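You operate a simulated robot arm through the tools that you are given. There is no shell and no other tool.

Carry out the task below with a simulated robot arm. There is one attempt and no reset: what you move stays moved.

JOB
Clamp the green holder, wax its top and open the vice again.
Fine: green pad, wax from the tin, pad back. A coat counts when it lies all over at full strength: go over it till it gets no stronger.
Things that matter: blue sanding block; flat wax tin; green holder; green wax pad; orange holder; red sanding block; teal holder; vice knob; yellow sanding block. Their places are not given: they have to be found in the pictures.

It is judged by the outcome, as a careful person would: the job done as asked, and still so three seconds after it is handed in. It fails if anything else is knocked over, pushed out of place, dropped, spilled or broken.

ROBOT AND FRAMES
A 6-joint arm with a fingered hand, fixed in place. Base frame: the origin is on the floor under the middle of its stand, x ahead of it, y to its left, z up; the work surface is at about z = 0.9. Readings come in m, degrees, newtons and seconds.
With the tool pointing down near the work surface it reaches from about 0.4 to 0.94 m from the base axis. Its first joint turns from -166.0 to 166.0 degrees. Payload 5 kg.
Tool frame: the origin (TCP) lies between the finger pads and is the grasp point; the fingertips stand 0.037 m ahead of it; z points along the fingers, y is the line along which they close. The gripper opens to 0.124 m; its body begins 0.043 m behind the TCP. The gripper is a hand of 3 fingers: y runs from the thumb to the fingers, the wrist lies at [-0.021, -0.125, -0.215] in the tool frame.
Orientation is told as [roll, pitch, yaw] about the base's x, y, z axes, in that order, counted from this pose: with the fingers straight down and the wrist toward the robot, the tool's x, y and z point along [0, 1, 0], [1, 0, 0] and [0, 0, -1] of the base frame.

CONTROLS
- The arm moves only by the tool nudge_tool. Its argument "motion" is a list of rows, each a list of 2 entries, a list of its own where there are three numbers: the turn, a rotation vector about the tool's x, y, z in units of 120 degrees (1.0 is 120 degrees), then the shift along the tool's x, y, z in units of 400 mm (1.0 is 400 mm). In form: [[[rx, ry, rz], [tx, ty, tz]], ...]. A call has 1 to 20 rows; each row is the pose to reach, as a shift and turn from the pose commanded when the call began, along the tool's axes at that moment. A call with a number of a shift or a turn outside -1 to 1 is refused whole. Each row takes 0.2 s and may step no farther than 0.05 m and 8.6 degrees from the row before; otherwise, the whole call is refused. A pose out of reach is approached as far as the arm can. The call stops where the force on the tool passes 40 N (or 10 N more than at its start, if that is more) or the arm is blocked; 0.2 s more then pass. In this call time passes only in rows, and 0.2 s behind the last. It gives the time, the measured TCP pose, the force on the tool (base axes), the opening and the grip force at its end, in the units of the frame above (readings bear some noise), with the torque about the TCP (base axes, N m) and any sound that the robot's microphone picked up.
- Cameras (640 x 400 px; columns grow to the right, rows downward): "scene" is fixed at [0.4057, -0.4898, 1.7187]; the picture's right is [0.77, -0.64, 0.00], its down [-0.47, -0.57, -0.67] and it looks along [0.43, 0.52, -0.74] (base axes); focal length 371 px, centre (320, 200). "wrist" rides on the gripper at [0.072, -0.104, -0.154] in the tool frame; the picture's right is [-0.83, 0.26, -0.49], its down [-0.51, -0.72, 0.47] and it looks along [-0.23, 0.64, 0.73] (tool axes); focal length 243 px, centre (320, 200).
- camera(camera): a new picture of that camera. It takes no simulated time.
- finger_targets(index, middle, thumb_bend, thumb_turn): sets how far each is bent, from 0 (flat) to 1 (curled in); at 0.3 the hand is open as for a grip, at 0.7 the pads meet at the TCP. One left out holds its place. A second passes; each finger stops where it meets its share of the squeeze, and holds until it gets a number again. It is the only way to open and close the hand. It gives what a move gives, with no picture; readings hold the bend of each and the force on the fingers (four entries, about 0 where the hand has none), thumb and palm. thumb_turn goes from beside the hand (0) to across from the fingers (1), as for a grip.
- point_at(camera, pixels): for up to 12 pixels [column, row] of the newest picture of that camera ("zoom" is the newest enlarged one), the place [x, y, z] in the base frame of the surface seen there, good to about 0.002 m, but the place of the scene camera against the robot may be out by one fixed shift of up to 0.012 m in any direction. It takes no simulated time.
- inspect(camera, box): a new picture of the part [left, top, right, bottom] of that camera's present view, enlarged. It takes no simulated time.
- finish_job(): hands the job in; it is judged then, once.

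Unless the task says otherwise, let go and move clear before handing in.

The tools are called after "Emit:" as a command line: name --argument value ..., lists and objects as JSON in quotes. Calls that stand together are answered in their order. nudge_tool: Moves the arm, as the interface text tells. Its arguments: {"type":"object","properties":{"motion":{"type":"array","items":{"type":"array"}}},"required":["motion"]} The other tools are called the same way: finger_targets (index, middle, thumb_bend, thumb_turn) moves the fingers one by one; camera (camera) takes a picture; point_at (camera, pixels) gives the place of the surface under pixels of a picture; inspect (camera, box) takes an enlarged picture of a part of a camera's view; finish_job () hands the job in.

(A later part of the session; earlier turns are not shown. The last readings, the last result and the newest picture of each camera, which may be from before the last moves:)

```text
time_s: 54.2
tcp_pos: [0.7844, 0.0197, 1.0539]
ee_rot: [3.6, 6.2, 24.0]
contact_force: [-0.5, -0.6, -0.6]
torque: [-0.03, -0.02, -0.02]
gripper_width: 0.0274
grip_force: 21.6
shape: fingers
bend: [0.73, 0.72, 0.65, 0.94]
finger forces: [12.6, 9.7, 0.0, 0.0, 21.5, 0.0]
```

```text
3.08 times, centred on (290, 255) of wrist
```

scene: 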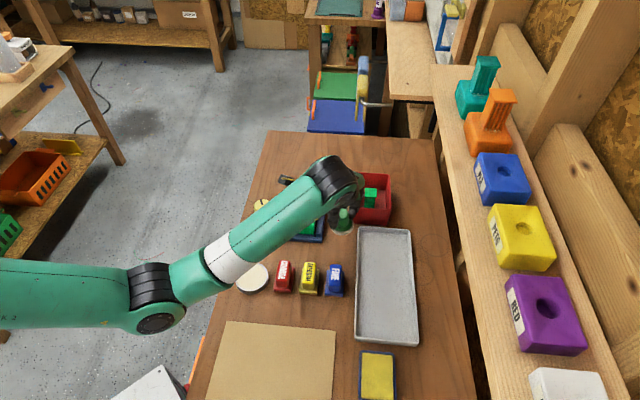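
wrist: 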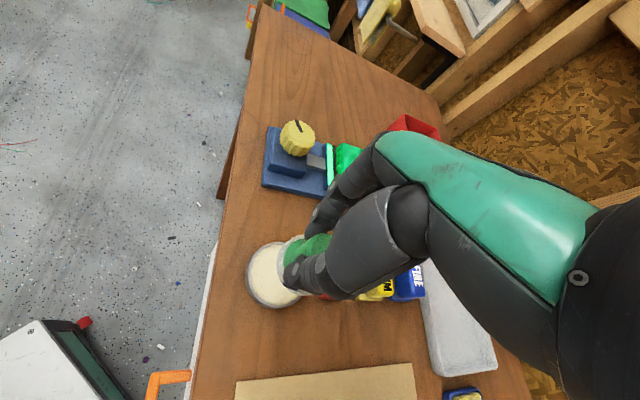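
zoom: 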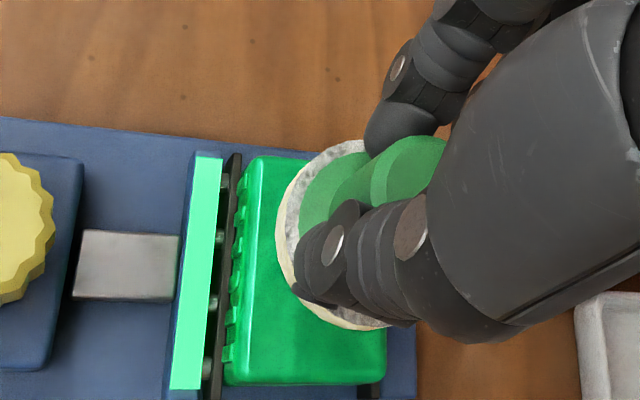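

Emit:
point_at --camera "zoom" --pixels '[[250, 175], [255, 250], [255, 320], [245, 375], [300, 360], [375, 365], [280, 340], [262, 190], [380, 345], [262, 165], [235, 165], [228, 375]]'

```text
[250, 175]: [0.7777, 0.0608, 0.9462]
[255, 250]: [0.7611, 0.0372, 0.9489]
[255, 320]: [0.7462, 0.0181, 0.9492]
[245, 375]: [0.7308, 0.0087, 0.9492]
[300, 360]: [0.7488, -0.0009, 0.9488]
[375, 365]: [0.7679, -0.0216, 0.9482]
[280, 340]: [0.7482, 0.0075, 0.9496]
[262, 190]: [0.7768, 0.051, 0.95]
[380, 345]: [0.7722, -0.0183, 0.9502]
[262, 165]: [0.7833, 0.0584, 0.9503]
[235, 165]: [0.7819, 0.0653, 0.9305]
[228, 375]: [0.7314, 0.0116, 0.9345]
```

Holder top is flat at z 0.9495, spanning about ±27 mm along the vice axis and ±39 mm across. I lower to just above it and then step into contact.

Emit:
nudge_tool --motion '[[[0, 0, 0], [-0.002, 0.003, 0.05]], [[0, 0, 0], [-0.0042, 0.0065, 0.1]]]'

Emit:
nudge_tool --motion '[[[0, 0, 0], [-0.0005, 0.0008, 0.0075]]]'

Emit:
nudge_tool --motion '[[[0, 0, 0], [-0.0003, 0.0005, 0.004]]]'

```text
time_s: 54.8
tcp_pos: [0.7822, 0.02, 1.0139]
ee_rot: [3.6, 6.2, 24.0]
contact_force: [0.3, 0.5, 0.0]
torque: [0.0, -0.02, 0.02]
gripper_width: 0.0271
grip_force: 21.6
shape: fingers
bend: [0.73, 0.72, 0.65, 0.94]
finger forces: [12.6, 9.7, 0.0, 0.1, 21.4, 0.0]
```

```text
time_s: 55.2
tcp_pos: [0.7808, 0.0198, 1.0116]
ee_rot: [3.6, 6.3, 24.1]
contact_force: [-1.1, -0.1, -0.1]
torque: [-0.03, 0.0, 0.01]
gripper_width: 0.0271
grip_force: 21.9
shape: fingers
bend: [0.73, 0.72, 0.65, 0.94]
finger forces: [12.5, 9.5, 0.1, 0.2, 21.4, 0.0]
```

```text
time_s: 55.6
tcp_pos: [0.7815, 0.02, 1.0095]
ee_rot: [3.6, 6.2, 24.2]
contact_force: [-0.1, 0.0, -0.7]
torque: [0.01, -0.02, 0.0]
gripper_width: 0.0272
grip_force: 22.3
shape: fingers
bend: [0.73, 0.72, 0.65, 0.94]
finger forces: [12.6, 9.7, 0.0, 0.0, 21.5, 0.0]
```

Emit:
nudge_tool --motion '[[[0, 0, 0], [-0.0002, 0.0003, 0.003]]]'

Emit:
nudge_tool --motion '[[[0, 0, 0], [-0.0002, 0.0003, 0.003]]]'

```text
time_s: 56.0
tcp_pos: [0.782, 0.02, 1.008]
ee_rot: [3.5, 6.2, 24.0]
contact_force: [-0.8, 0.6, 3.1]
torque: [-0.04, -0.03, 0.0]
gripper_width: 0.0271
grip_force: 23.3
shape: fingers
bend: [0.73, 0.72, 0.65, 0.94]
finger forces: [12.0, 10.9, 0.0, 0.0, 23.2, 0.0]
```

```text
time_s: 56.4
tcp_pos: [0.7816, 0.0211, 1.0077]
ee_rot: [3.6, 6.1, 24.1]
contact_force: [-0.9, 0.7, 11.2]
torque: [0.02, -0.08, 0.04]
gripper_width: 0.0273
grip_force: 26.1
shape: fingers
bend: [0.73, 0.73, 0.65, 0.94]
finger forces: [12.0, 13.1, 0.0, 0.0, 26.0, 0.0]
```

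Contact at 11 N with pressure at the finger-side edge; I trim 0.8° back about tool x to even it out.

Emit:
nudge_tool --motion '[[[-0.0067, 0, 0], [0, 0, 0]]]'

Emit:
nudge_tool --motion '[[[0, 0, 0], [0, 0, 0]]]'

```text
time_s: 56.8
tcp_pos: [0.7809, 0.0207, 1.0076]
ee_rot: [3.6, 5.3, 24.0]
contact_force: [-0.1, 2.2, 15.1]
torque: [0.0, 0.12, -0.01]
gripper_width: 0.0271
grip_force: 25.0
shape: fingers
bend: [0.73, 0.73, 0.65, 0.94]
finger forces: [12.5, 12.5, 0.1, 0.1, 25.3, 0.0]
```

```text
time_s: 57.2
tcp_pos: [0.7803, 0.0206, 1.007]
ee_rot: [3.6, 5.3, 24.1]
contact_force: [1.8, 2.4, 16.6]
torque: [-0.01, 0.06, -0.03]
gripper_width: 0.027
grip_force: 26.1
shape: fingers
bend: [0.73, 0.73, 0.65, 0.94]
finger forces: [12.9, 13.3, 0.0, 0.0, 25.0, 0.0]
```

Pressure is now central. I start the rubbing pattern over the whole top with slightly less force.

Emit:
nudge_tool --motion '[[[0, 0, 0], [0.0055, 0.0137, -0.003]], [[0, 0, 0], [0.011, 0.0277, -0.004]], [[0, 0, 0], [0.0164, 0.0416, -0.005]], [[0, 0, 0], [0.02, 0.0509, -0.0057]], [[0, 0, 0], [0.0037, 0.0571, -0.0073]], [[0, 0, 0], [-0.0102, 0.0625, -0.0087]]]'

```text
time_s: 58.6
tcp_pos: [0.8058, 0.0256, 1.0079]
ee_rot: [3.5, 5.5, 24.1]
contact_force: [-1.3, 1.6, 4.3]
torque: [0.07, 0.05, 0.02]
gripper_width: 0.0271
grip_force: 23.5
shape: fingers
bend: [0.73, 0.73, 0.65, 0.94]
finger forces: [13.1, 10.2, 0.0, 0.0, 23.9, 0.1]
```

Force stays modest (4 N). I continue round the top with a touch more pressure.

Emit:
nudge_tool --motion '[[[0, 0, 0], [-0.0063, -0.0163, 0.0022]], [[0, 0, 0], [-0.0126, -0.0326, 0.0034]], [[0, 0, 0], [-0.019, -0.0489, 0.0045]], [[0, 0, 0], [-0.0253, -0.0651, 0.0057]], [[0, 0, 0], [-0.0317, -0.0814, 0.0069]], [[0, 0, 0], [-0.0371, -0.0953, 0.0079]], [[0, 0, 0], [-0.0398, -0.1023, 0.0084]], [[0, 0, 0], [-0.0235, -0.1085, 0.01]], [[0, 0, 0], [-0.0096, -0.1138, 0.0114]]]'

Emit:
inspect --camera "scene" --box '[260, 170, 350, 250]'

Emit:
inspect --camera "wrist" --box '[220, 170, 360, 320]'

```text
time_s: 60.6
tcp_pos: [0.7649, 0.0046, 1.0074]
ee_rot: [3.5, 5.6, 24.0]
contact_force: [3.0, -3.8, 11.8]
torque: [-0.13, -0.06, 0.04]
gripper_width: 0.027
grip_force: 24.9
shape: fingers
bend: [0.73, 0.73, 0.65, 0.94]
finger forces: [13.3, 13.9, 0.0, 0.0, 23.8, 0.0]
```

```text
5.00 times, centred on (305, 210) of scene
```

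zoom: 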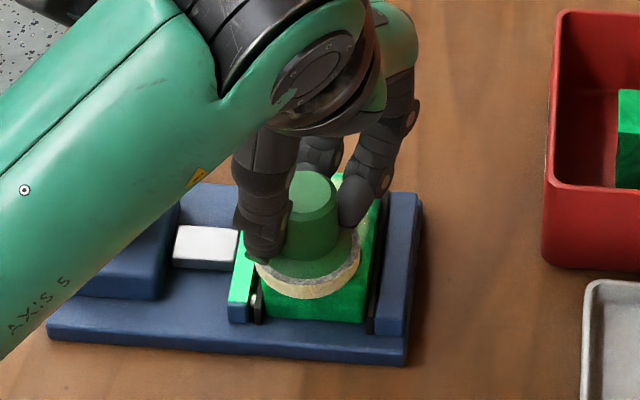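

```text
2.67 times, centred on (290, 245) of wrist
```

zoom: 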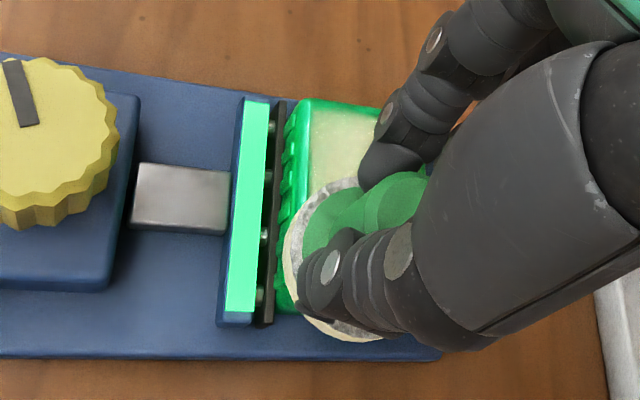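

The cream coat is clearly visible on the part already rubbed, with the jaw-side strip still green. I go on along that side.

Emit:
nudge_tool --motion '[[[0, 0, 0], [0.0163, -0.0062, 0.0016]], [[0, 0, 0], [0.0302, -0.0115, 0.003]], [[0, 0, 0], [0.0365, 0.0048, 0.0018]], [[0, 0, 0], [0.0428, 0.0211, 0.0006]], [[0, 0, 0], [0.0492, 0.0374, -0.0005]], [[0, 0, 0], [0.0555, 0.0537, -0.0017]], [[0, 0, 0], [0.0618, 0.07, -0.0029]], [[0, 0, 0], [0.0673, 0.0839, -0.0039]], [[0, 0, 0], [0.07, 0.0909, -0.0044]], [[0, 0, 0], [0.0561, 0.0962, -0.0058]], [[0, 0, 0], [0.0398, 0.1024, -0.0074]]]'

Emit:
inspect --camera "scene" --box '[260, 170, 350, 250]'

Emit:
inspect --camera "wrist" --box '[220, 170, 360, 320]'

```text
time_s: 63.0
tcp_pos: [0.795, 0.0371, 1.0077]
ee_rot: [3.6, 5.3, 24.0]
contact_force: [-0.8, 1.4, 9.1]
torque: [0.06, -0.02, 0.03]
gripper_width: 0.0269
grip_force: 24.8
shape: fingers
bend: [0.73, 0.73, 0.65, 0.94]
finger forces: [13.1, 11.8, 0.1, 0.0, 25.0, 0.0]
```

```text
5.00 times, centred on (305, 210) of scene
```

zoom: 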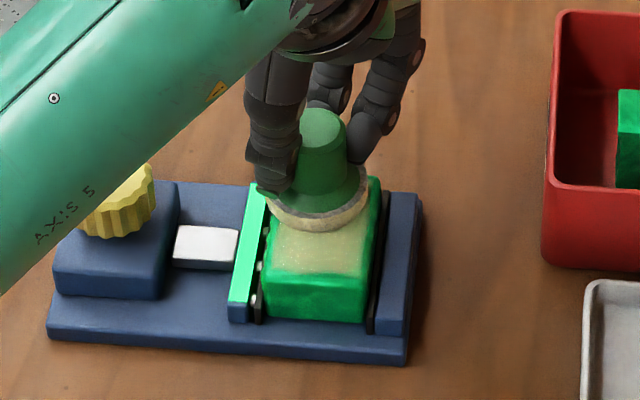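

```text
2.67 times, centred on (290, 245) of wrist
```

zoom: 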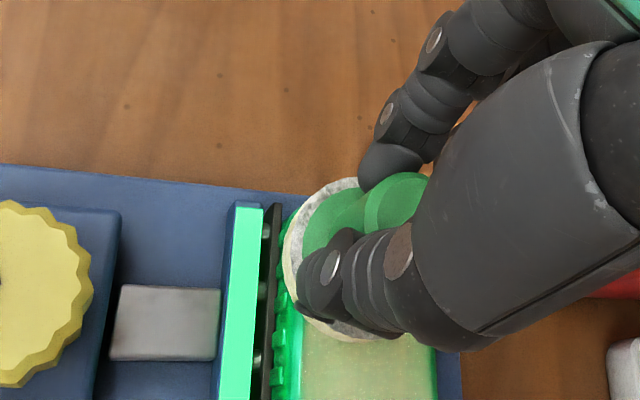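

Emit:
inspect --camera "scene" --box '[290, 210, 320, 240]'

Emit:
inspect --camera "wrist" --box '[310, 270, 400, 335]'

```text
13.33 times, centred on (305, 225) of scene
```

zoom: 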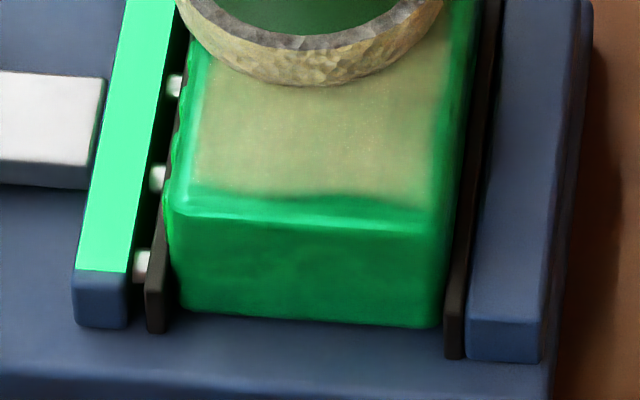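

```text
6.15 times, centred on (355, 302) of wrist
```

zoom: 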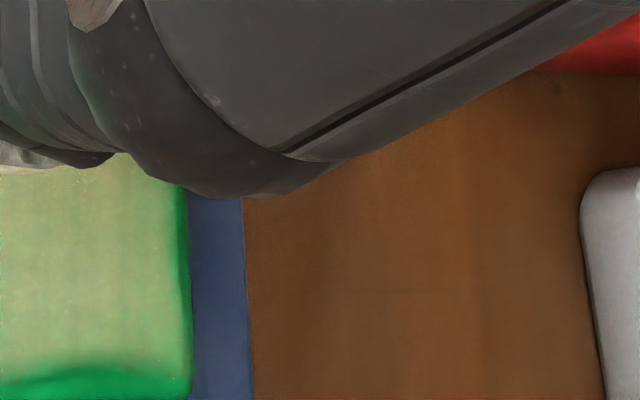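

The coat reaches most of the top but is weaker toward the edges, with a green line near the front edge. I make a second, wider pass with more overhang.

Emit:
nudge_tool --motion '[[[0, 0, 0], [0.0054, 0.0139, -0.001]], [[0, 0, 0], [-0.0085, 0.0193, -0.0024]], [[0, 0, 0], [-0.0225, 0.0246, -0.0038]], [[0, 0, 0], [-0.0341, 0.0291, -0.0049]], [[0, 0, 0], [-0.0395, 0.0151, -0.0039]], [[0, 0, 0], [-0.0458, -0.0012, -0.0027]], [[0, 0, 0], [-0.0522, -0.0175, -0.0016]], [[0, 0, 0], [-0.0585, -0.0337, -0.0004]], [[0, 0, 0], [-0.0649, -0.05, 0.0008]], [[0, 0, 0], [-0.0712, -0.0662, 0.002]]]'

Emit:
inspect --camera "wrist" --box '[220, 150, 380, 320]'

```text
time_s: 65.2
tcp_pos: [0.7832, -0.0014, 1.0068]
ee_rot: [3.6, 5.4, 24.0]
contact_force: [3.0, 3.6, 11.2]
torque: [0.08, -0.19, 0.03]
gripper_width: 0.027
grip_force: 25.8
shape: fingers
bend: [0.73, 0.73, 0.65, 0.94]
finger forces: [14.4, 13.5, 0.0, 0.0, 23.4, 0.0]
```

```text
2.35 times, centred on (300, 235) of wrist
```

zoom: 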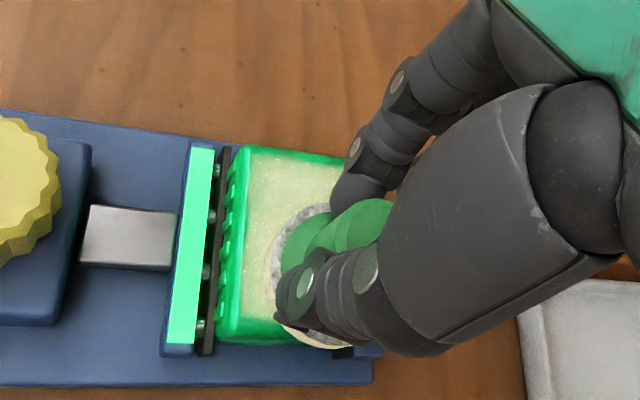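

Emit:
nudge_tool --motion '[[[0, 0, 0], [-0.0064, -0.0163, 0.0011]], [[0, 0, 0], [-0.0127, -0.0326, 0.0022]], [[0, 0, 0], [-0.0029, -0.0416, 0.0037]], [[0, 0, 0], [0.011, -0.0469, 0.0051]], [[0, 0, 0], [0.025, -0.0523, 0.0065]], [[0, 0, 0], [0.0389, -0.0576, 0.0079]], [[0, 0, 0], [0.0529, -0.063, 0.0093]], [[0, 0, 0], [0.0654, -0.0651, 0.0103]], [[0, 0, 0], [0.0718, -0.0489, 0.0091]], [[0, 0, 0], [0.0781, -0.0326, 0.008]]]'

Emit:
inspect --camera "wrist" --box '[220, 150, 380, 320]'

```text
time_s: 67.4
tcp_pos: [0.7574, 0.024, 1.0076]
ee_rot: [3.6, 5.5, 24.1]
contact_force: [-1.6, 0.1, 6.2]
torque: [-0.01, 0.0, 0.0]
gripper_width: 0.0267
grip_force: 24.5
shape: fingers
bend: [0.73, 0.73, 0.65, 0.94]
finger forces: [12.5, 10.5, 0.1, 0.0, 24.3, 0.0]
```

```text
2.35 times, centred on (300, 235) of wrist
```

zoom: 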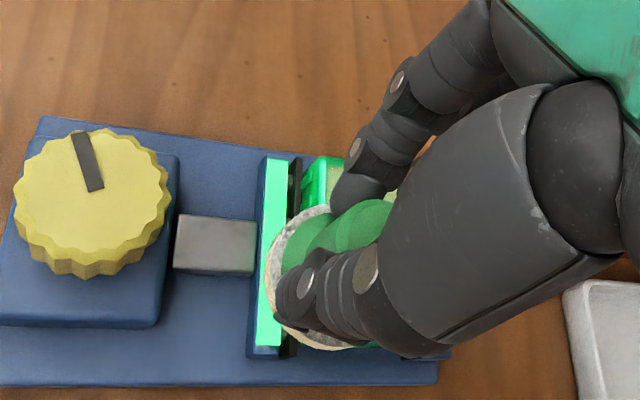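

Emit:
nudge_tool --motion '[[[0, 0, 0], [0.0063, 0.0163, -0.0004]], [[0, 0, 0], [0.0127, 0.0326, -0.0016]], [[0, 0, 0], [0.019, 0.0489, -0.0027]], [[0, 0, 0], [0.0254, 0.0652, -0.0039]], [[0, 0, 0], [0.0317, 0.0814, -0.005]], [[0, 0, 0], [0.0325, 0.0971, -0.0065]], [[0, 0, 0], [0.0195, 0.1047, -0.0081]], [[0, 0, 0], [0.0056, 0.11, -0.0095]], [[0, 0, 0], [-0.0083, 0.1153, -0.0109]], [[0, 0, 0], [-0.0222, 0.1206, -0.0123]], [[0, 0, 0], [-0.0285, 0.1043, -0.0111]], [[0, 0, 0], [-0.0348, 0.088, -0.0099]], [[0, 0, 0], [-0.0341, 0.069, -0.008]], [[0, 0, 0], [-0.0334, 0.05, -0.0061]]]'

Emit:
nudge_tool --motion '[[[0, 0, 0], [0.003, -0.004, -0.04]], [[0, 0, 0], [0.006, -0.01, -0.1]], [[0, 0, 0], [0.006, -0.12, -0.12]], [[0, 0, 0], [0.006, -0.23, -0.12]], [[0, 0, 0], [0.006, -0.34, -0.12]]]'

Emit:
inspect --camera "scene" --box '[280, 195, 330, 240]'

Emit:
camera --camera "wrist"

```text
time_s: 70.4
tcp_pos: [0.7826, 0.0174, 1.0065]
ee_rot: [3.6, 5.3, 24.0]
contact_force: [3.5, 1.5, 8.3]
torque: [0.06, -0.24, 0.07]
gripper_width: 0.027
grip_force: 26.0
shape: fingers
bend: [0.73, 0.73, 0.65, 0.94]
finger forces: [14.5, 13.5, 0.0, 0.0, 23.4, 0.0]
```

```text
time_s: 71.6
tcp_pos: [0.6628, -0.0348, 1.0681]
ee_rot: [3.6, 5.5, 24.1]
contact_force: [0.0, -0.5, -0.4]
torque: [-0.02, 0.02, 0.0]
gripper_width: 0.0265
grip_force: 22.4
shape: fingers
bend: [0.73, 0.73, 0.65, 0.94]
finger forces: [12.4, 10.0, 0.0, 0.0, 21.7, 0.0]
```

```text
8.89 times, centred on (305, 218) of scene
```

zoom: 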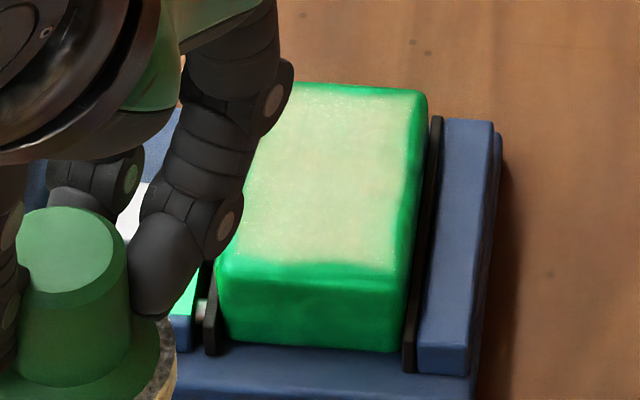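

```text
taken
```

wrist: 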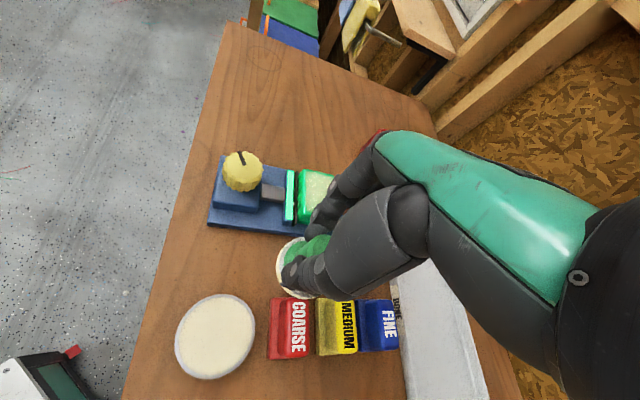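

The whole top carries a cream coat now, but it's speckled and may not be at full strength. I fetch fresh wax from the tin for more passes.

Emit:
nudge_tool --motion '[[[0, 0, 0], [0.034, -0.063, 0.02]], [[0, 0, 0], [0.068, -0.126, 0.04]], [[0, 0, 0], [0.1014, -0.1893, 0.0588]], [[0, 0, 0], [0.097, -0.182, 0.13]], [[0, 0, 0], [0.092, -0.175, 0.2]], [[0, 0, 0], [0.0898, -0.1715, 0.24]]]'

Emit:
inspect --camera "scene" --box '[225, 190, 335, 295]'

```text
time_s: 73.0
tcp_pos: [0.5762, -0.0293, 0.9803]
ee_rot: [3.5, 5.5, 24.0]
contact_force: [0.0, -0.4, -0.2]
torque: [-0.01, 0.02, 0.0]
gripper_width: 0.0266
grip_force: 22.3
shape: fingers
bend: [0.73, 0.73, 0.65, 0.94]
finger forces: [12.4, 9.9, 0.0, 0.1, 21.5, 0.1]
```

```text
3.81 times, centred on (280, 242) of scene
```

zoom: 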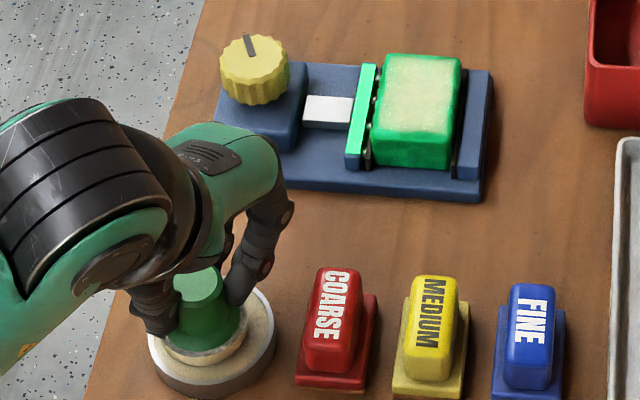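

The holder is fully visible from here; I zoom in on its coat, and then press the pad into the wax.

Emit:
inspect --camera "scene" --box '[288, 200, 322, 236]'

Emit:
nudge_tool --motion '[[[0, 0, 0], [-0.0006, 0.001, 0.0085]], [[0, 0, 0], [-0.0008, 0.0013, 0.0135]]]'

```text
11.11 times, centred on (305, 218) of scene
```

zoom: 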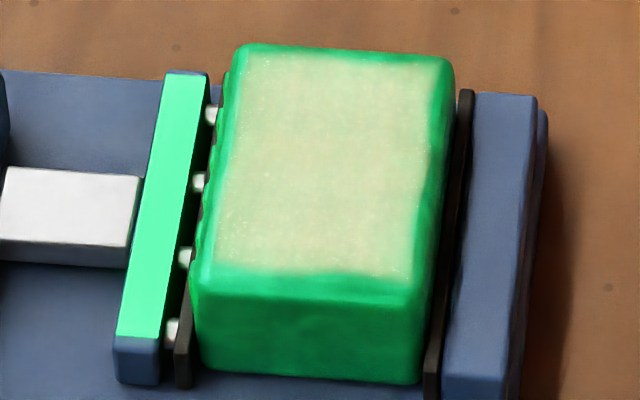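

```text
time_s: 73.6
tcp_pos: [0.5761, -0.0299, 0.975]
ee_rot: [3.6, 5.3, 23.9]
contact_force: [0.0, 0.0, -0.1]
torque: [-0.03, 0.0, 0.01]
gripper_width: 0.0264
grip_force: 21.6
shape: fingers
bend: [0.73, 0.73, 0.65, 0.94]
finger forces: [12.3, 9.8, 0.0, 0.0, 21.5, 0.1]
```

Emit:
nudge_tool --motion '[[[0, 0, 0], [-0.0003, 0.0005, 0.0045]]]'

Emit:
nudge_tool --motion '[[[0, 0, 0], [-0.0002, 0.0003, 0.003]]]'

```text
time_s: 74.0
tcp_pos: [0.5754, -0.029, 0.9753]
ee_rot: [3.5, 5.3, 24.0]
contact_force: [-1.4, -0.1, 7.6]
torque: [-0.01, -0.12, -0.01]
gripper_width: 0.0264
grip_force: 24.3
shape: fingers
bend: [0.73, 0.73, 0.65, 0.94]
finger forces: [11.7, 12.2, 0.1, 0.0, 24.2, 0.1]
```

```text
time_s: 74.4
tcp_pos: [0.5752, -0.0289, 0.9735]
ee_rot: [3.5, 5.3, 24.0]
contact_force: [-2.3, 0.1, 15.5]
torque: [-0.01, -0.13, -0.02]
gripper_width: 0.0264
grip_force: 27.4
shape: fingers
bend: [0.73, 0.73, 0.64, 0.94]
finger forces: [12.5, 13.8, 0.0, 0.0, 28.0, 0.0]
```

Contact at 15 N; I rub small loops in the wax.

Emit:
nudge_tool --motion '[[[0, 0, 0], [0.007, 0.0, 0.0]], [[0, 0, 0], [0.007, 0.007, 0.0]], [[0, 0, 0], [-0.007, 0.007, 0.0]], [[0, 0, 0], [-0.007, -0.007, 0.0]], [[0, 0, 0], [0.007, -0.007, 0.0]], [[0, 0, 0], [0.007, 0.007, 0.0]], [[0, 0, 0], [-0.007, 0.007, 0.0]], [[0, 0, 0], [-0.007, -0.007, 0.0]], [[0, 0, 0], [0.0, 0.0, 0.0]]]'

Emit:
nudge_tool --motion '[[[0, 0, 0], [0.001, -0.002, -0.02]], [[0, 0, 0], [0.005, -0.008, -0.08]], [[0, 0, 0], [0.009, -0.015, -0.15]], [[0, 0, 0], [0.0127, -0.0195, -0.2022]]]'

Emit:
inspect --camera "wrist" --box '[230, 200, 350, 320]'

```text
time_s: 76.4
tcp_pos: [0.5748, -0.0293, 0.9738]
ee_rot: [3.5, 5.5, 23.9]
contact_force: [-2.3, -6.0, 13.8]
torque: [-0.18, -0.06, 0.0]
gripper_width: 0.0257
grip_force: 25.3
shape: fingers
bend: [0.73, 0.73, 0.64, 0.94]
finger forces: [9.8, 13.2, 0.1, 0.1, 26.4, 0.0]
```

```text
time_s: 77.4
tcp_pos: [0.5749, -0.0289, 1.055]
ee_rot: [3.6, 5.5, 24.1]
contact_force: [0.8, -0.3, -1.2]
torque: [0.03, -0.02, -0.01]
gripper_width: 0.0254
grip_force: 20.9
shape: fingers
bend: [0.73, 0.73, 0.65, 0.94]
finger forces: [10.5, 10.5, 0.0, 0.2, 20.8, 0.0]
```

```text
3.33 times, centred on (290, 260) of wrist
```

zoom: 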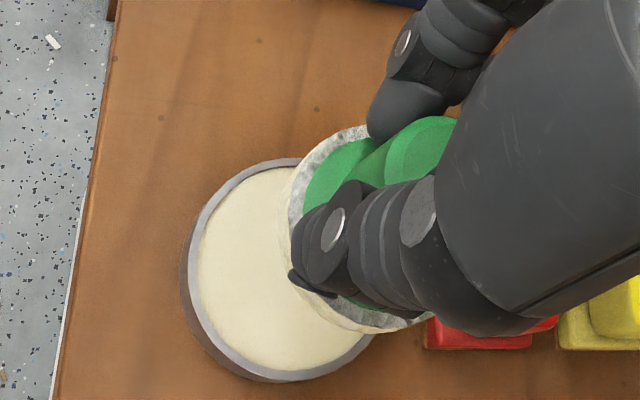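

The pad seems to have shifted slightly in the hand; I re-measure its rim.

Emit:
point_at --camera "zoom" --pixels '[[364, 131], [342, 138], [322, 152], [307, 170], [297, 190], [293, 215], [292, 240], [296, 262], [335, 313], [355, 320], [375, 323], [400, 320]]'

Emit:
point_at --camera "zoom" --pixels '[[325, 180], [340, 160], [315, 200], [355, 150], [330, 170], [360, 300], [420, 145], [415, 165], [430, 135], [400, 160], [405, 145], [425, 160]]'

Emit:
inspect --camera "scene" --box '[225, 225, 295, 285]'

```text
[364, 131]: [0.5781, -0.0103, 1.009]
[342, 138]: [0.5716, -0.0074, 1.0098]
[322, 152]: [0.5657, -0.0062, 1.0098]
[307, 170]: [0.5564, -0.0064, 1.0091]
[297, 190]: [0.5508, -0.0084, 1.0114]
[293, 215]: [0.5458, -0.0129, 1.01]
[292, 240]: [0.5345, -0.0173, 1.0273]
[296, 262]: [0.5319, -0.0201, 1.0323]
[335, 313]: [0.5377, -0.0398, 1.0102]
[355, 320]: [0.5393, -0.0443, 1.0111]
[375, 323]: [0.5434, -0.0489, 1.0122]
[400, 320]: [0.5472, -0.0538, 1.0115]
```

```text
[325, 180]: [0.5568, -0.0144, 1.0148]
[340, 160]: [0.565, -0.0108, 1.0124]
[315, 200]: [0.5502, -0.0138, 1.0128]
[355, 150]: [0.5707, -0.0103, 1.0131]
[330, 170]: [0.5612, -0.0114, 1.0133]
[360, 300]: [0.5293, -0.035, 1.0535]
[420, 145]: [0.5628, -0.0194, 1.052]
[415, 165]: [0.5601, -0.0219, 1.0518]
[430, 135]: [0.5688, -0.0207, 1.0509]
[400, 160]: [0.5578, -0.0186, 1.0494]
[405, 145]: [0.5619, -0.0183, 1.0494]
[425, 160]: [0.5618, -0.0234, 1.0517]
```

```text
6.67 times, centred on (260, 255) of scene
```

zoom: 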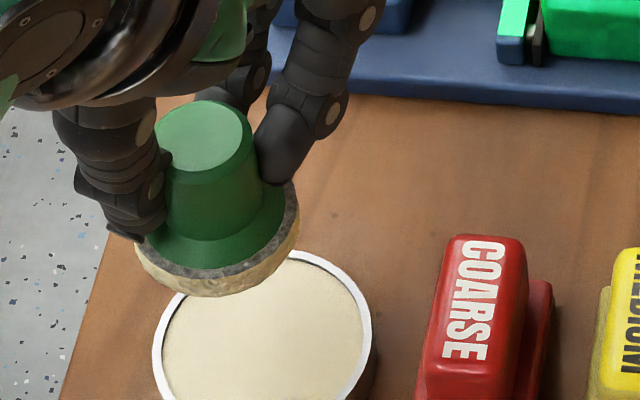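

The pad centre is now TCP + (−12.5, −3.5) mm, still level. Back over the holder and down near its top.

Emit:
nudge_tool --motion '[[[0, 0, 0], [-0.0156, 0.088, -0.0095]], [[0, 0, 0], [-0.0313, 0.1759, -0.0189]], [[0, 0, 0], [-0.0469, 0.2639, -0.0284]], [[0, 0, 0], [-0.0625, 0.3518, -0.0379]], [[0, 0, 0], [-0.0782, 0.4398, -0.0473]], [[0, 0, 0], [-0.0938, 0.5277, -0.0568]], [[0, 0, 0], [-0.097, 0.533, -0.003]], [[0, 0, 0], [-0.1005, 0.538, 0.05]]]'

Emit:
nudge_tool --motion '[[[0, 0, 0], [-0.0003, 0.0005, 0.0055]]]'

```text
time_s: 79.2
tcp_pos: [0.7842, 0.0202, 1.0093]
ee_rot: [3.6, 5.4, 23.9]
contact_force: [0.5, 0.0, -0.7]
torque: [0.0, -0.01, -0.03]
gripper_width: 0.0247
grip_force: 20.9
shape: fingers
bend: [0.73, 0.73, 0.65, 0.94]
finger forces: [10.4, 11.1, 0.0, 0.1, 20.8, 0.0]
```

```text
time_s: 79.6
tcp_pos: [0.7859, 0.0217, 1.0084]
ee_rot: [3.6, 5.4, 24.0]
contact_force: [-0.1, -0.3, -0.2]
torque: [-0.01, -0.02, 0.01]
gripper_width: 0.0248
grip_force: 21.6
shape: fingers
bend: [0.73, 0.73, 0.65, 0.94]
finger forces: [10.1, 11.3, 0.0, 0.0, 20.8, 0.0]
```

Emit:
nudge_tool --motion '[[[0, 0, 0], [-0.0002, 0.0004, 0.0035]]]'

Emit:
nudge_tool --motion '[[[0, 0, 0], [-0.0002, 0.0003, 0.0025]]]'

```text
time_s: 80.0
tcp_pos: [0.786, 0.0217, 1.0079]
ee_rot: [3.7, 5.4, 24.0]
contact_force: [-0.7, 0.6, 3.0]
torque: [-0.04, -0.01, 0.02]
gripper_width: 0.0249
grip_force: 21.8
shape: fingers
bend: [0.73, 0.73, 0.65, 0.94]
finger forces: [9.9, 11.9, 0.0, 0.1, 22.1, 0.1]
```

```text
time_s: 80.4
tcp_pos: [0.7851, 0.0217, 1.0074]
ee_rot: [3.6, 5.3, 24.0]
contact_force: [-1.8, -0.3, 7.6]
torque: [-0.03, -0.08, 0.02]
gripper_width: 0.025
grip_force: 23.6
shape: fingers
bend: [0.73, 0.73, 0.65, 0.94]
finger forces: [10.0, 12.6, 0.0, 0.0, 23.7, 0.0]
```

I trim the tilt again by 0.8° and then do the next full pass.

Emit:
nudge_tool --motion '[[[-0.0067, 0, 0], [0, 0, 0]]]'

Emit:
nudge_tool --motion '[[[0, 0, 0], [0, 0, 0]]]'

```text
time_s: 80.8
tcp_pos: [0.7859, 0.0227, 1.007]
ee_rot: [3.5, 4.6, 24.0]
contact_force: [-1.5, 0.8, 8.8]
torque: [0.01, 0.0, -0.02]
gripper_width: 0.0247
grip_force: 22.8
shape: fingers
bend: [0.73, 0.73, 0.65, 0.94]
finger forces: [10.0, 12.4, 0.1, 0.0, 23.8, 0.0]
```

```text
time_s: 81.2
tcp_pos: [0.7856, 0.0217, 1.0068]
ee_rot: [3.6, 4.6, 24.0]
contact_force: [-1.4, 1.5, 9.2]
torque: [-0.02, -0.09, 0.0]
gripper_width: 0.0248
grip_force: 23.9
shape: fingers
bend: [0.73, 0.73, 0.65, 0.94]
finger forces: [10.0, 13.0, 0.0, 0.0, 24.0, 0.0]
```

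Emit:
nudge_tool --motion '[[[-0.0067, 0, 0], [0, 0, 0.0005]]]'

Emit:
nudge_tool --motion '[[[0, 0, 0], [0, 0, 0]]]'

```text
time_s: 81.6
tcp_pos: [0.7854, 0.0211, 1.0071]
ee_rot: [3.5, 3.8, 23.9]
contact_force: [-4.6, 1.7, 9.7]
torque: [-0.03, 0.02, 0.03]
gripper_width: 0.0249
grip_force: 23.3
shape: fingers
bend: [0.73, 0.73, 0.65, 0.94]
finger forces: [10.1, 12.1, 0.1, 0.0, 24.6, 0.0]
```

```text
time_s: 82.0
tcp_pos: [0.7851, 0.0212, 1.0071]
ee_rot: [3.6, 3.8, 23.9]
contact_force: [-3.6, 2.2, 10.3]
torque: [0.0, 0.02, -0.02]
gripper_width: 0.0249
grip_force: 23.6
shape: fingers
bend: [0.73, 0.73, 0.65, 0.94]
finger forces: [10.3, 12.3, 0.1, 0.0, 24.6, 0.0]
```

Emit:
inspect --camera "scene" --box '[280, 185, 330, 240]'

Emit:
inspect --camera "wrist" --box '[240, 190, 360, 310]'

```text
7.27 times, centred on (305, 212) of scene
```

zoom: 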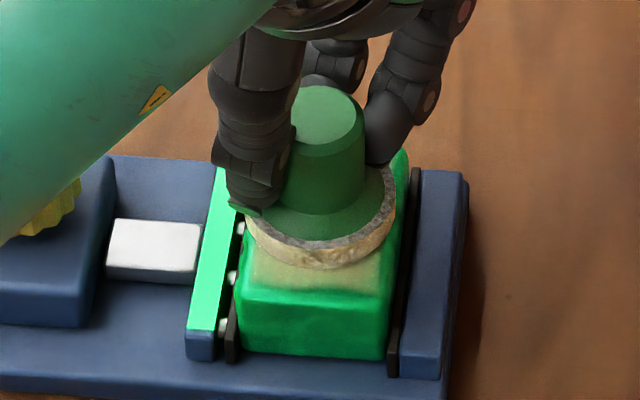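

```text
3.33 times, centred on (300, 250) of wrist
```

zoom: 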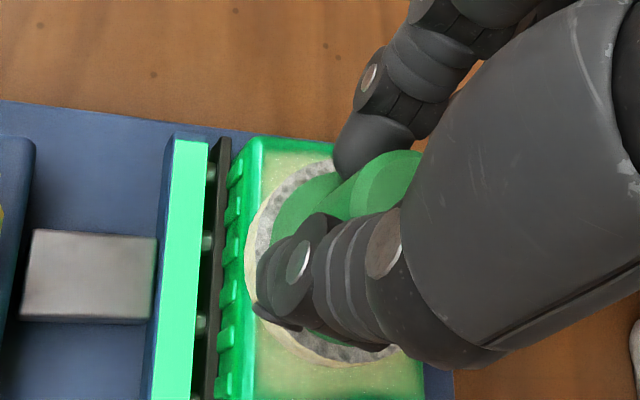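

The pad lies flat on the top. I rub the third pass, first half: far edge and jaw-side corner.

Emit:
nudge_tool --motion '[[[0, 0, 0], [-0.0062, 0.0184, -0.0016]], [[0, 0, 0], [-0.0124, 0.0369, -0.0032]], [[0, 0, 0], [-0.0186, 0.0553, -0.0049]], [[0, 0, 0], [-0.0169, 0.0734, -0.006]], [[0, 0, 0], [-0.0133, 0.0827, -0.0064]], [[0, 0, 0], [0.0015, 0.0797, -0.0052]], [[0, 0, 0], [0.0178, 0.0735, -0.0037]], [[0, 0, 0], [0.0341, 0.0672, -0.0023]], [[0, 0, 0], [0.0504, 0.061, -0.0008]], [[0, 0, 0], [0.0634, 0.0532, 0.0004]]]'

Emit:
inspect --camera "scene" --box '[280, 185, 330, 240]'

```text
time_s: 84.2
tcp_pos: [0.795, 0.0527, 1.006]
ee_rot: [3.6, 3.8, 23.9]
contact_force: [2.0, -1.3, 12.0]
torque: [-0.12, -0.14, -0.05]
gripper_width: 0.024
grip_force: 23.9
shape: fingers
bend: [0.73, 0.73, 0.65, 0.94]
finger forces: [10.3, 15.2, 0.1, 0.1, 22.3, 0.1]
```

```text
7.27 times, centred on (305, 212) of scene
```

zoom: 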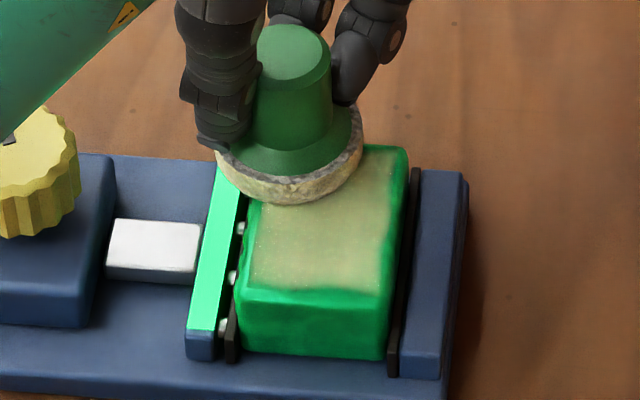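

Emit:
nudge_tool --motion '[[[0, 0, 0], [-0.0031, -0.0148, 0.0008]], [[0, 0, 0], [-0.0094, -0.0311, 0.0015]], [[0, 0, 0], [-0.0158, -0.0474, 0.0022]], [[0, 0, 0], [-0.0221, -0.0637, 0.0029]], [[0, 0, 0], [-0.0284, -0.08, 0.0036]], [[0, 0, 0], [-0.0347, -0.0963, 0.0043]], [[0, 0, 0], [-0.0411, -0.1127, 0.005]], [[0, 0, 0], [-0.0474, -0.129, 0.0057]], [[0, 0, 0], [-0.0603, -0.1347, 0.0052]], [[0, 0, 0], [-0.0765, -0.1285, 0.0037]]]'

Emit:
inspect --camera "scene" --box '[280, 185, 330, 240]'

Emit:
inspect --camera "wrist" --box '[240, 150, 380, 310]'

```text
time_s: 86.4
tcp_pos: [0.7589, 0.0056, 1.0061]
ee_rot: [3.5, 4.0, 23.9]
contact_force: [-2.5, 2.0, 6.2]
torque: [0.03, -0.03, -0.01]
gripper_width: 0.0239
grip_force: 22.9
shape: fingers
bend: [0.73, 0.73, 0.65, 0.94]
finger forces: [11.1, 12.3, 0.1, 0.0, 22.2, 0.1]
```

```text
7.27 times, centred on (305, 212) of scene
```

zoom: 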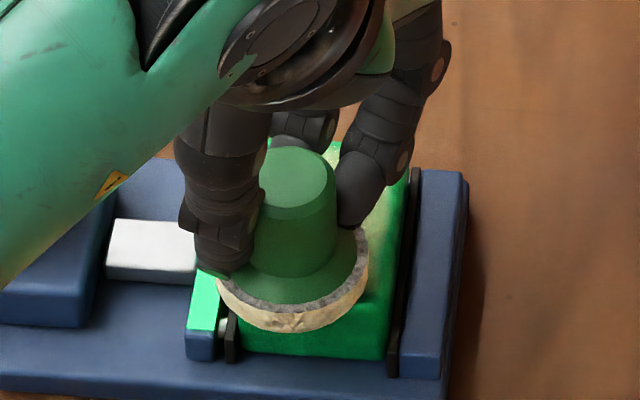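

```text
2.50 times, centred on (310, 230) of wrist
```

zoom: 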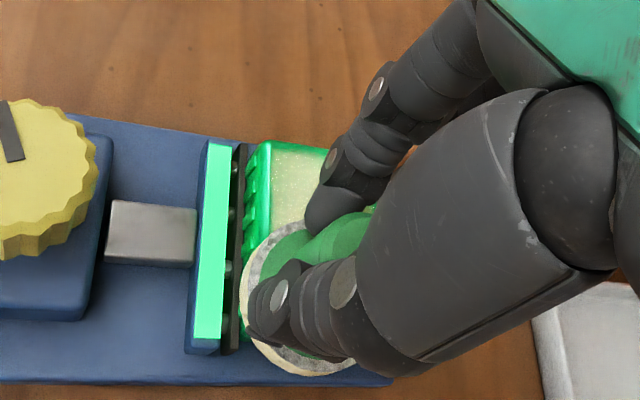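

Emit:
nudge_tool --motion '[[[0, 0, 0], [-0.0163, 0.0063, -0.0012]], [[0, 0, 0], [-0.0326, 0.0126, -0.0024]], [[0, 0, 0], [-0.0457, 0.0203, -0.0037]], [[0, 0, 0], [-0.0482, 0.0346, -0.0048]], [[0, 0, 0], [-0.0419, 0.0509, -0.0055]], [[0, 0, 0], [-0.0356, 0.0672, -0.0062]], [[0, 0, 0], [-0.0293, 0.0835, -0.0069]], [[0, 0, 0], [-0.023, 0.0998, -0.0076]], [[0, 0, 0], [-0.0167, 0.1161, -0.0083]], [[0, 0, 0], [-0.0104, 0.1324, -0.009]], [[0, 0, 0], [-0.0041, 0.1487, -0.0097]], [[0, 0, 0], [0.0102, 0.1512, -0.009]], [[0, 0, 0], [0.0206, 0.1365, -0.0074]], [[0, 0, 0], [0.0143, 0.1202, -0.0067]], [[0, 0, 0], [0.008, 0.1039, -0.006]], [[0, 0, 0], [0.0017, 0.0876, -0.0053]], [[0, 0, 0], [-0.0046, 0.0713, -0.0046]], [[0, 0, 0], [-0.0109, 0.055, -0.0039]]]'

Emit:
inspect --camera "scene" --box '[280, 185, 330, 240]'

Emit:
inspect --camera "wrist" --box '[240, 150, 380, 310]'

```text
time_s: 90.2
tcp_pos: [0.7824, 0.0093, 1.0068]
ee_rot: [3.6, 3.7, 23.9]
contact_force: [2.5, 2.0, 7.4]
torque: [0.05, -0.23, 0.06]
gripper_width: 0.0235
grip_force: 23.3
shape: fingers
bend: [0.73, 0.73, 0.65, 0.94]
finger forces: [11.3, 15.1, 0.0, 0.0, 21.1, 0.1]
```

```text
7.27 times, centred on (305, 212) of scene
```

zoom: 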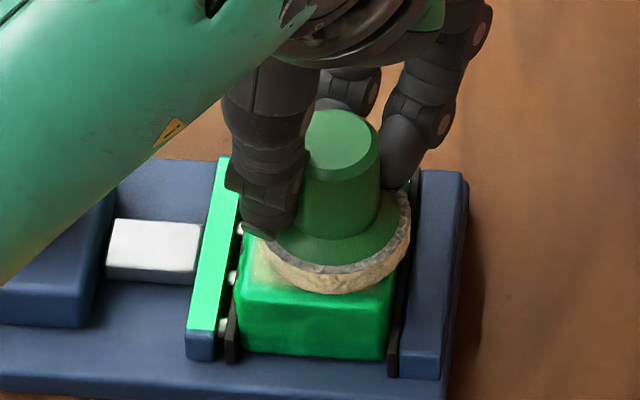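

```text
2.50 times, centred on (310, 230) of wrist
```

zoom: 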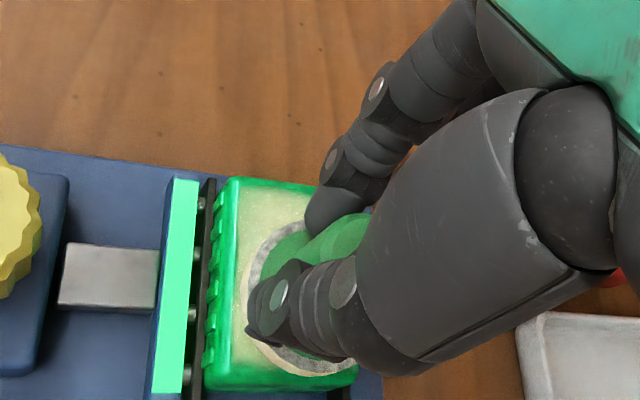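

Emit:
nudge_tool --motion '[[[0, 0, 0], [0.0007, -0.019, 0.0013]], [[0, 0, 0], [0.0036, -0.0389, 0.0028]], [[0, 0, 0], [0.018, -0.0363, 0.0036]], [[0, 0, 0], [0.0243, -0.02, 0.0029]], [[0, 0, 0], [0.0306, -0.0037, 0.0022]], [[0, 0, 0], [0.0369, 0.0126, 0.0015]], [[0, 0, 0], [0.0433, 0.0289, 0.0008]], [[0, 0, 0], [0.0496, 0.0452, 0.0001]], [[0, 0, 0], [0.0559, 0.0615, -0.0006]], [[0, 0, 0], [0.0613, 0.0755, -0.0012]]]'

Emit:
nudge_tool --motion '[[[0, 0, 0], [0.003, -0.004, -0.04]], [[0, 0, 0], [0.006, -0.01, -0.1]], [[0, 0, 0], [0.006, -0.12, -0.12]], [[0, 0, 0], [0.006, -0.23, -0.12]], [[0, 0, 0], [0.006, -0.34, -0.12]], [[0, 0, 0], [0.006, -0.45, -0.12]]]'

Emit:
inspect --camera "scene" --box '[288, 200, 322, 236]'

Emit:
camera --camera "scene"

Emit:
camera --camera "wrist"

```text
time_s: 92.4
tcp_pos: [0.7975, 0.0447, 1.006]
ee_rot: [3.5, 3.8, 23.9]
contact_force: [-2.0, -2.5, 5.4]
torque: [-0.15, 0.01, -0.06]
gripper_width: 0.0234
grip_force: 22.1
shape: fingers
bend: [0.73, 0.73, 0.65, 0.94]
finger forces: [9.5, 13.4, 0.0, 0.0, 22.3, 0.1]
```

```text
time_s: 93.8
tcp_pos: [0.6367, -0.0271, 1.0646]
ee_rot: [3.6, 3.8, 23.9]
contact_force: [-0.6, 0.3, 0.2]
torque: [0.0, -0.02, -0.03]
gripper_width: 0.0232
grip_force: 21.0
shape: fingers
bend: [0.73, 0.73, 0.65, 0.94]
finger forces: [10.0, 12.2, 0.0, 0.0, 20.1, 0.1]
```

```text
11.11 times, centred on (305, 218) of scene
```

zoom: 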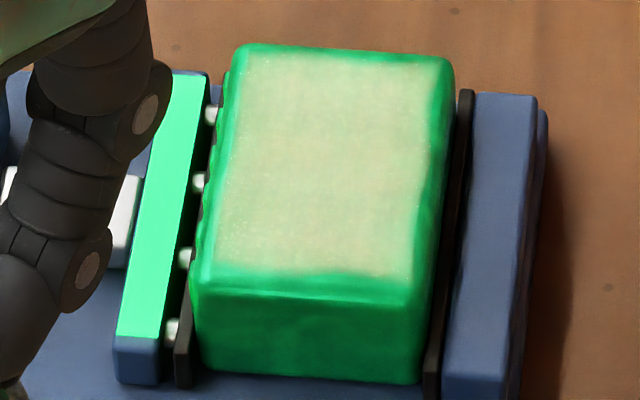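

```text
taken
```

scene: 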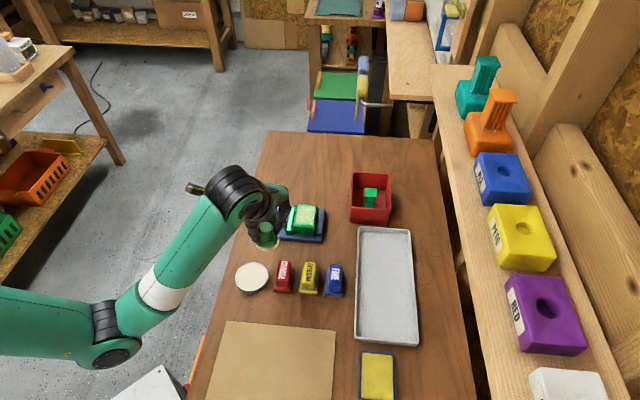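

```text
taken
```

wrist: 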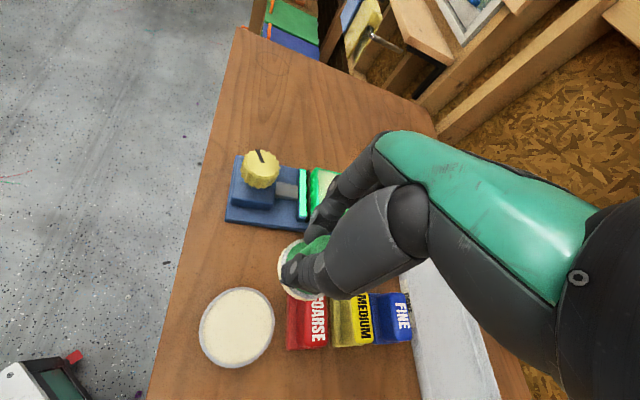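

After the third pass the coat looks nearly unchanged from before (same even cream, same borders at the rounded edges). I go back over the tin for fresh wax and to check the pad in the hand.

Emit:
nudge_tool --motion '[[[0, 0, 0], [0.03, -0.065, 0.018]], [[0, 0, 0], [0.0607, -0.1295, 0.0365]]]'

Emit:
inspect --camera "wrist" --box '[230, 200, 350, 320]'

Emit:
point_at --camera "zoom" --pixels '[[364, 131], [342, 138], [322, 152], [307, 170], [297, 190], [293, 215], [335, 313], [355, 320], [375, 323], [400, 320], [340, 160], [420, 150]]'

Emit:
inspect --camera "scene" --box '[225, 190, 325, 290]'

```text
time_s: 94.4
tcp_pos: [0.5794, -0.0254, 1.0573]
ee_rot: [3.6, 3.9, 23.9]
contact_force: [-0.1, -0.8, 0.0]
torque: [0.07, 0.05, -0.01]
gripper_width: 0.0233
grip_force: 21.0
shape: fingers
bend: [0.73, 0.73, 0.65, 0.94]
finger forces: [10.0, 12.2, 0.1, 0.0, 20.2, 0.0]
```

```text
3.33 times, centred on (290, 260) of wrist
```

zoom: 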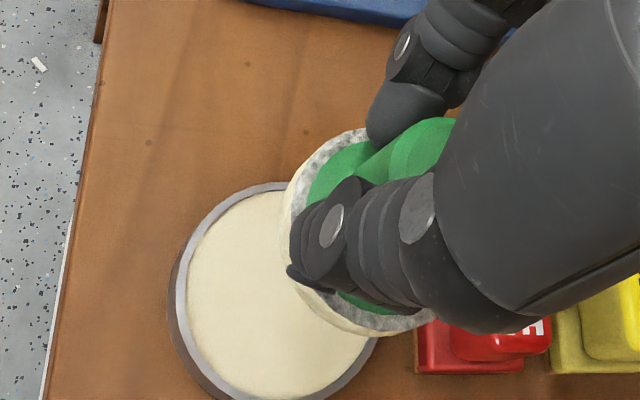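

```text
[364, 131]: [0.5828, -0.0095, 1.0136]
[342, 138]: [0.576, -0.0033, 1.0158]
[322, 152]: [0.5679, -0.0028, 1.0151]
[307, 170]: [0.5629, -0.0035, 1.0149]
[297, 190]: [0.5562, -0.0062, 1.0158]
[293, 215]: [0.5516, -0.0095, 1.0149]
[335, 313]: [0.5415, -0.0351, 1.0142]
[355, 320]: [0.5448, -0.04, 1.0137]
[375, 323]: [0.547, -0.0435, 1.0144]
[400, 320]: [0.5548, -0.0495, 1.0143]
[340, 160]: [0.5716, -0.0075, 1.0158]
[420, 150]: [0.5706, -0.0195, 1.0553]
```

```text
4.00 times, centred on (275, 240) of scene
```

zoom: 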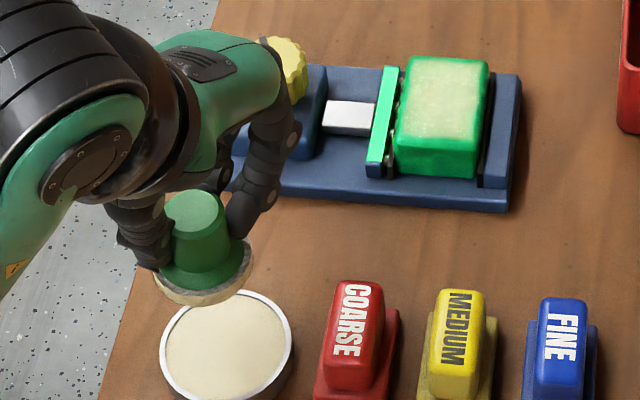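

The pad is level (rim within 1 mm) and centred over the tin. I press it into the wax again and rub.

Emit:
nudge_tool --motion '[[[0, 0, 0], [-0.0045, 0.0048, 0.07]], [[0, 0, 0], [-0.009, 0.0095, 0.14]], [[0, 0, 0], [-0.012, 0.0128, 0.19]], [[0, 0, 0], [-0.013, 0.0138, 0.2066]]]'

Emit:
nudge_tool --motion '[[[0, 0, 0], [-0.0003, 0.0003, 0.005]]]'

Emit:
nudge_tool --motion '[[[0, 0, 0], [-0.0002, 0.0002, 0.003]]]'

```text
time_s: 95.4
tcp_pos: [0.5812, -0.0244, 0.9742]
ee_rot: [3.6, 3.8, 23.9]
contact_force: [0.7, 0.3, -1.1]
torque: [0.01, 0.0, 0.02]
gripper_width: 0.0232
grip_force: 21.4
shape: fingers
bend: [0.73, 0.73, 0.65, 0.94]
finger forces: [9.9, 12.2, 0.0, 0.0, 20.1, 0.0]
```

```text
time_s: 95.8
tcp_pos: [0.5812, -0.0256, 0.9739]
ee_rot: [3.4, 3.7, 23.9]
contact_force: [-1.0, 0.8, 6.1]
torque: [0.0, -0.08, 0.0]
gripper_width: 0.0235
grip_force: 23.3
shape: fingers
bend: [0.73, 0.73, 0.65, 0.94]
finger forces: [9.7, 14.1, 0.0, 0.0, 22.5, 0.0]
```

```text
time_s: 96.2
tcp_pos: [0.5805, -0.0254, 0.9717]
ee_rot: [3.4, 3.7, 23.8]
contact_force: [-0.4, 1.3, 14.6]
torque: [0.0, -0.18, 0.03]
gripper_width: 0.0231
grip_force: 26.1
shape: fingers
bend: [0.73, 0.73, 0.65, 0.94]
finger forces: [11.1, 16.3, 0.1, 0.1, 24.5, 0.1]
```

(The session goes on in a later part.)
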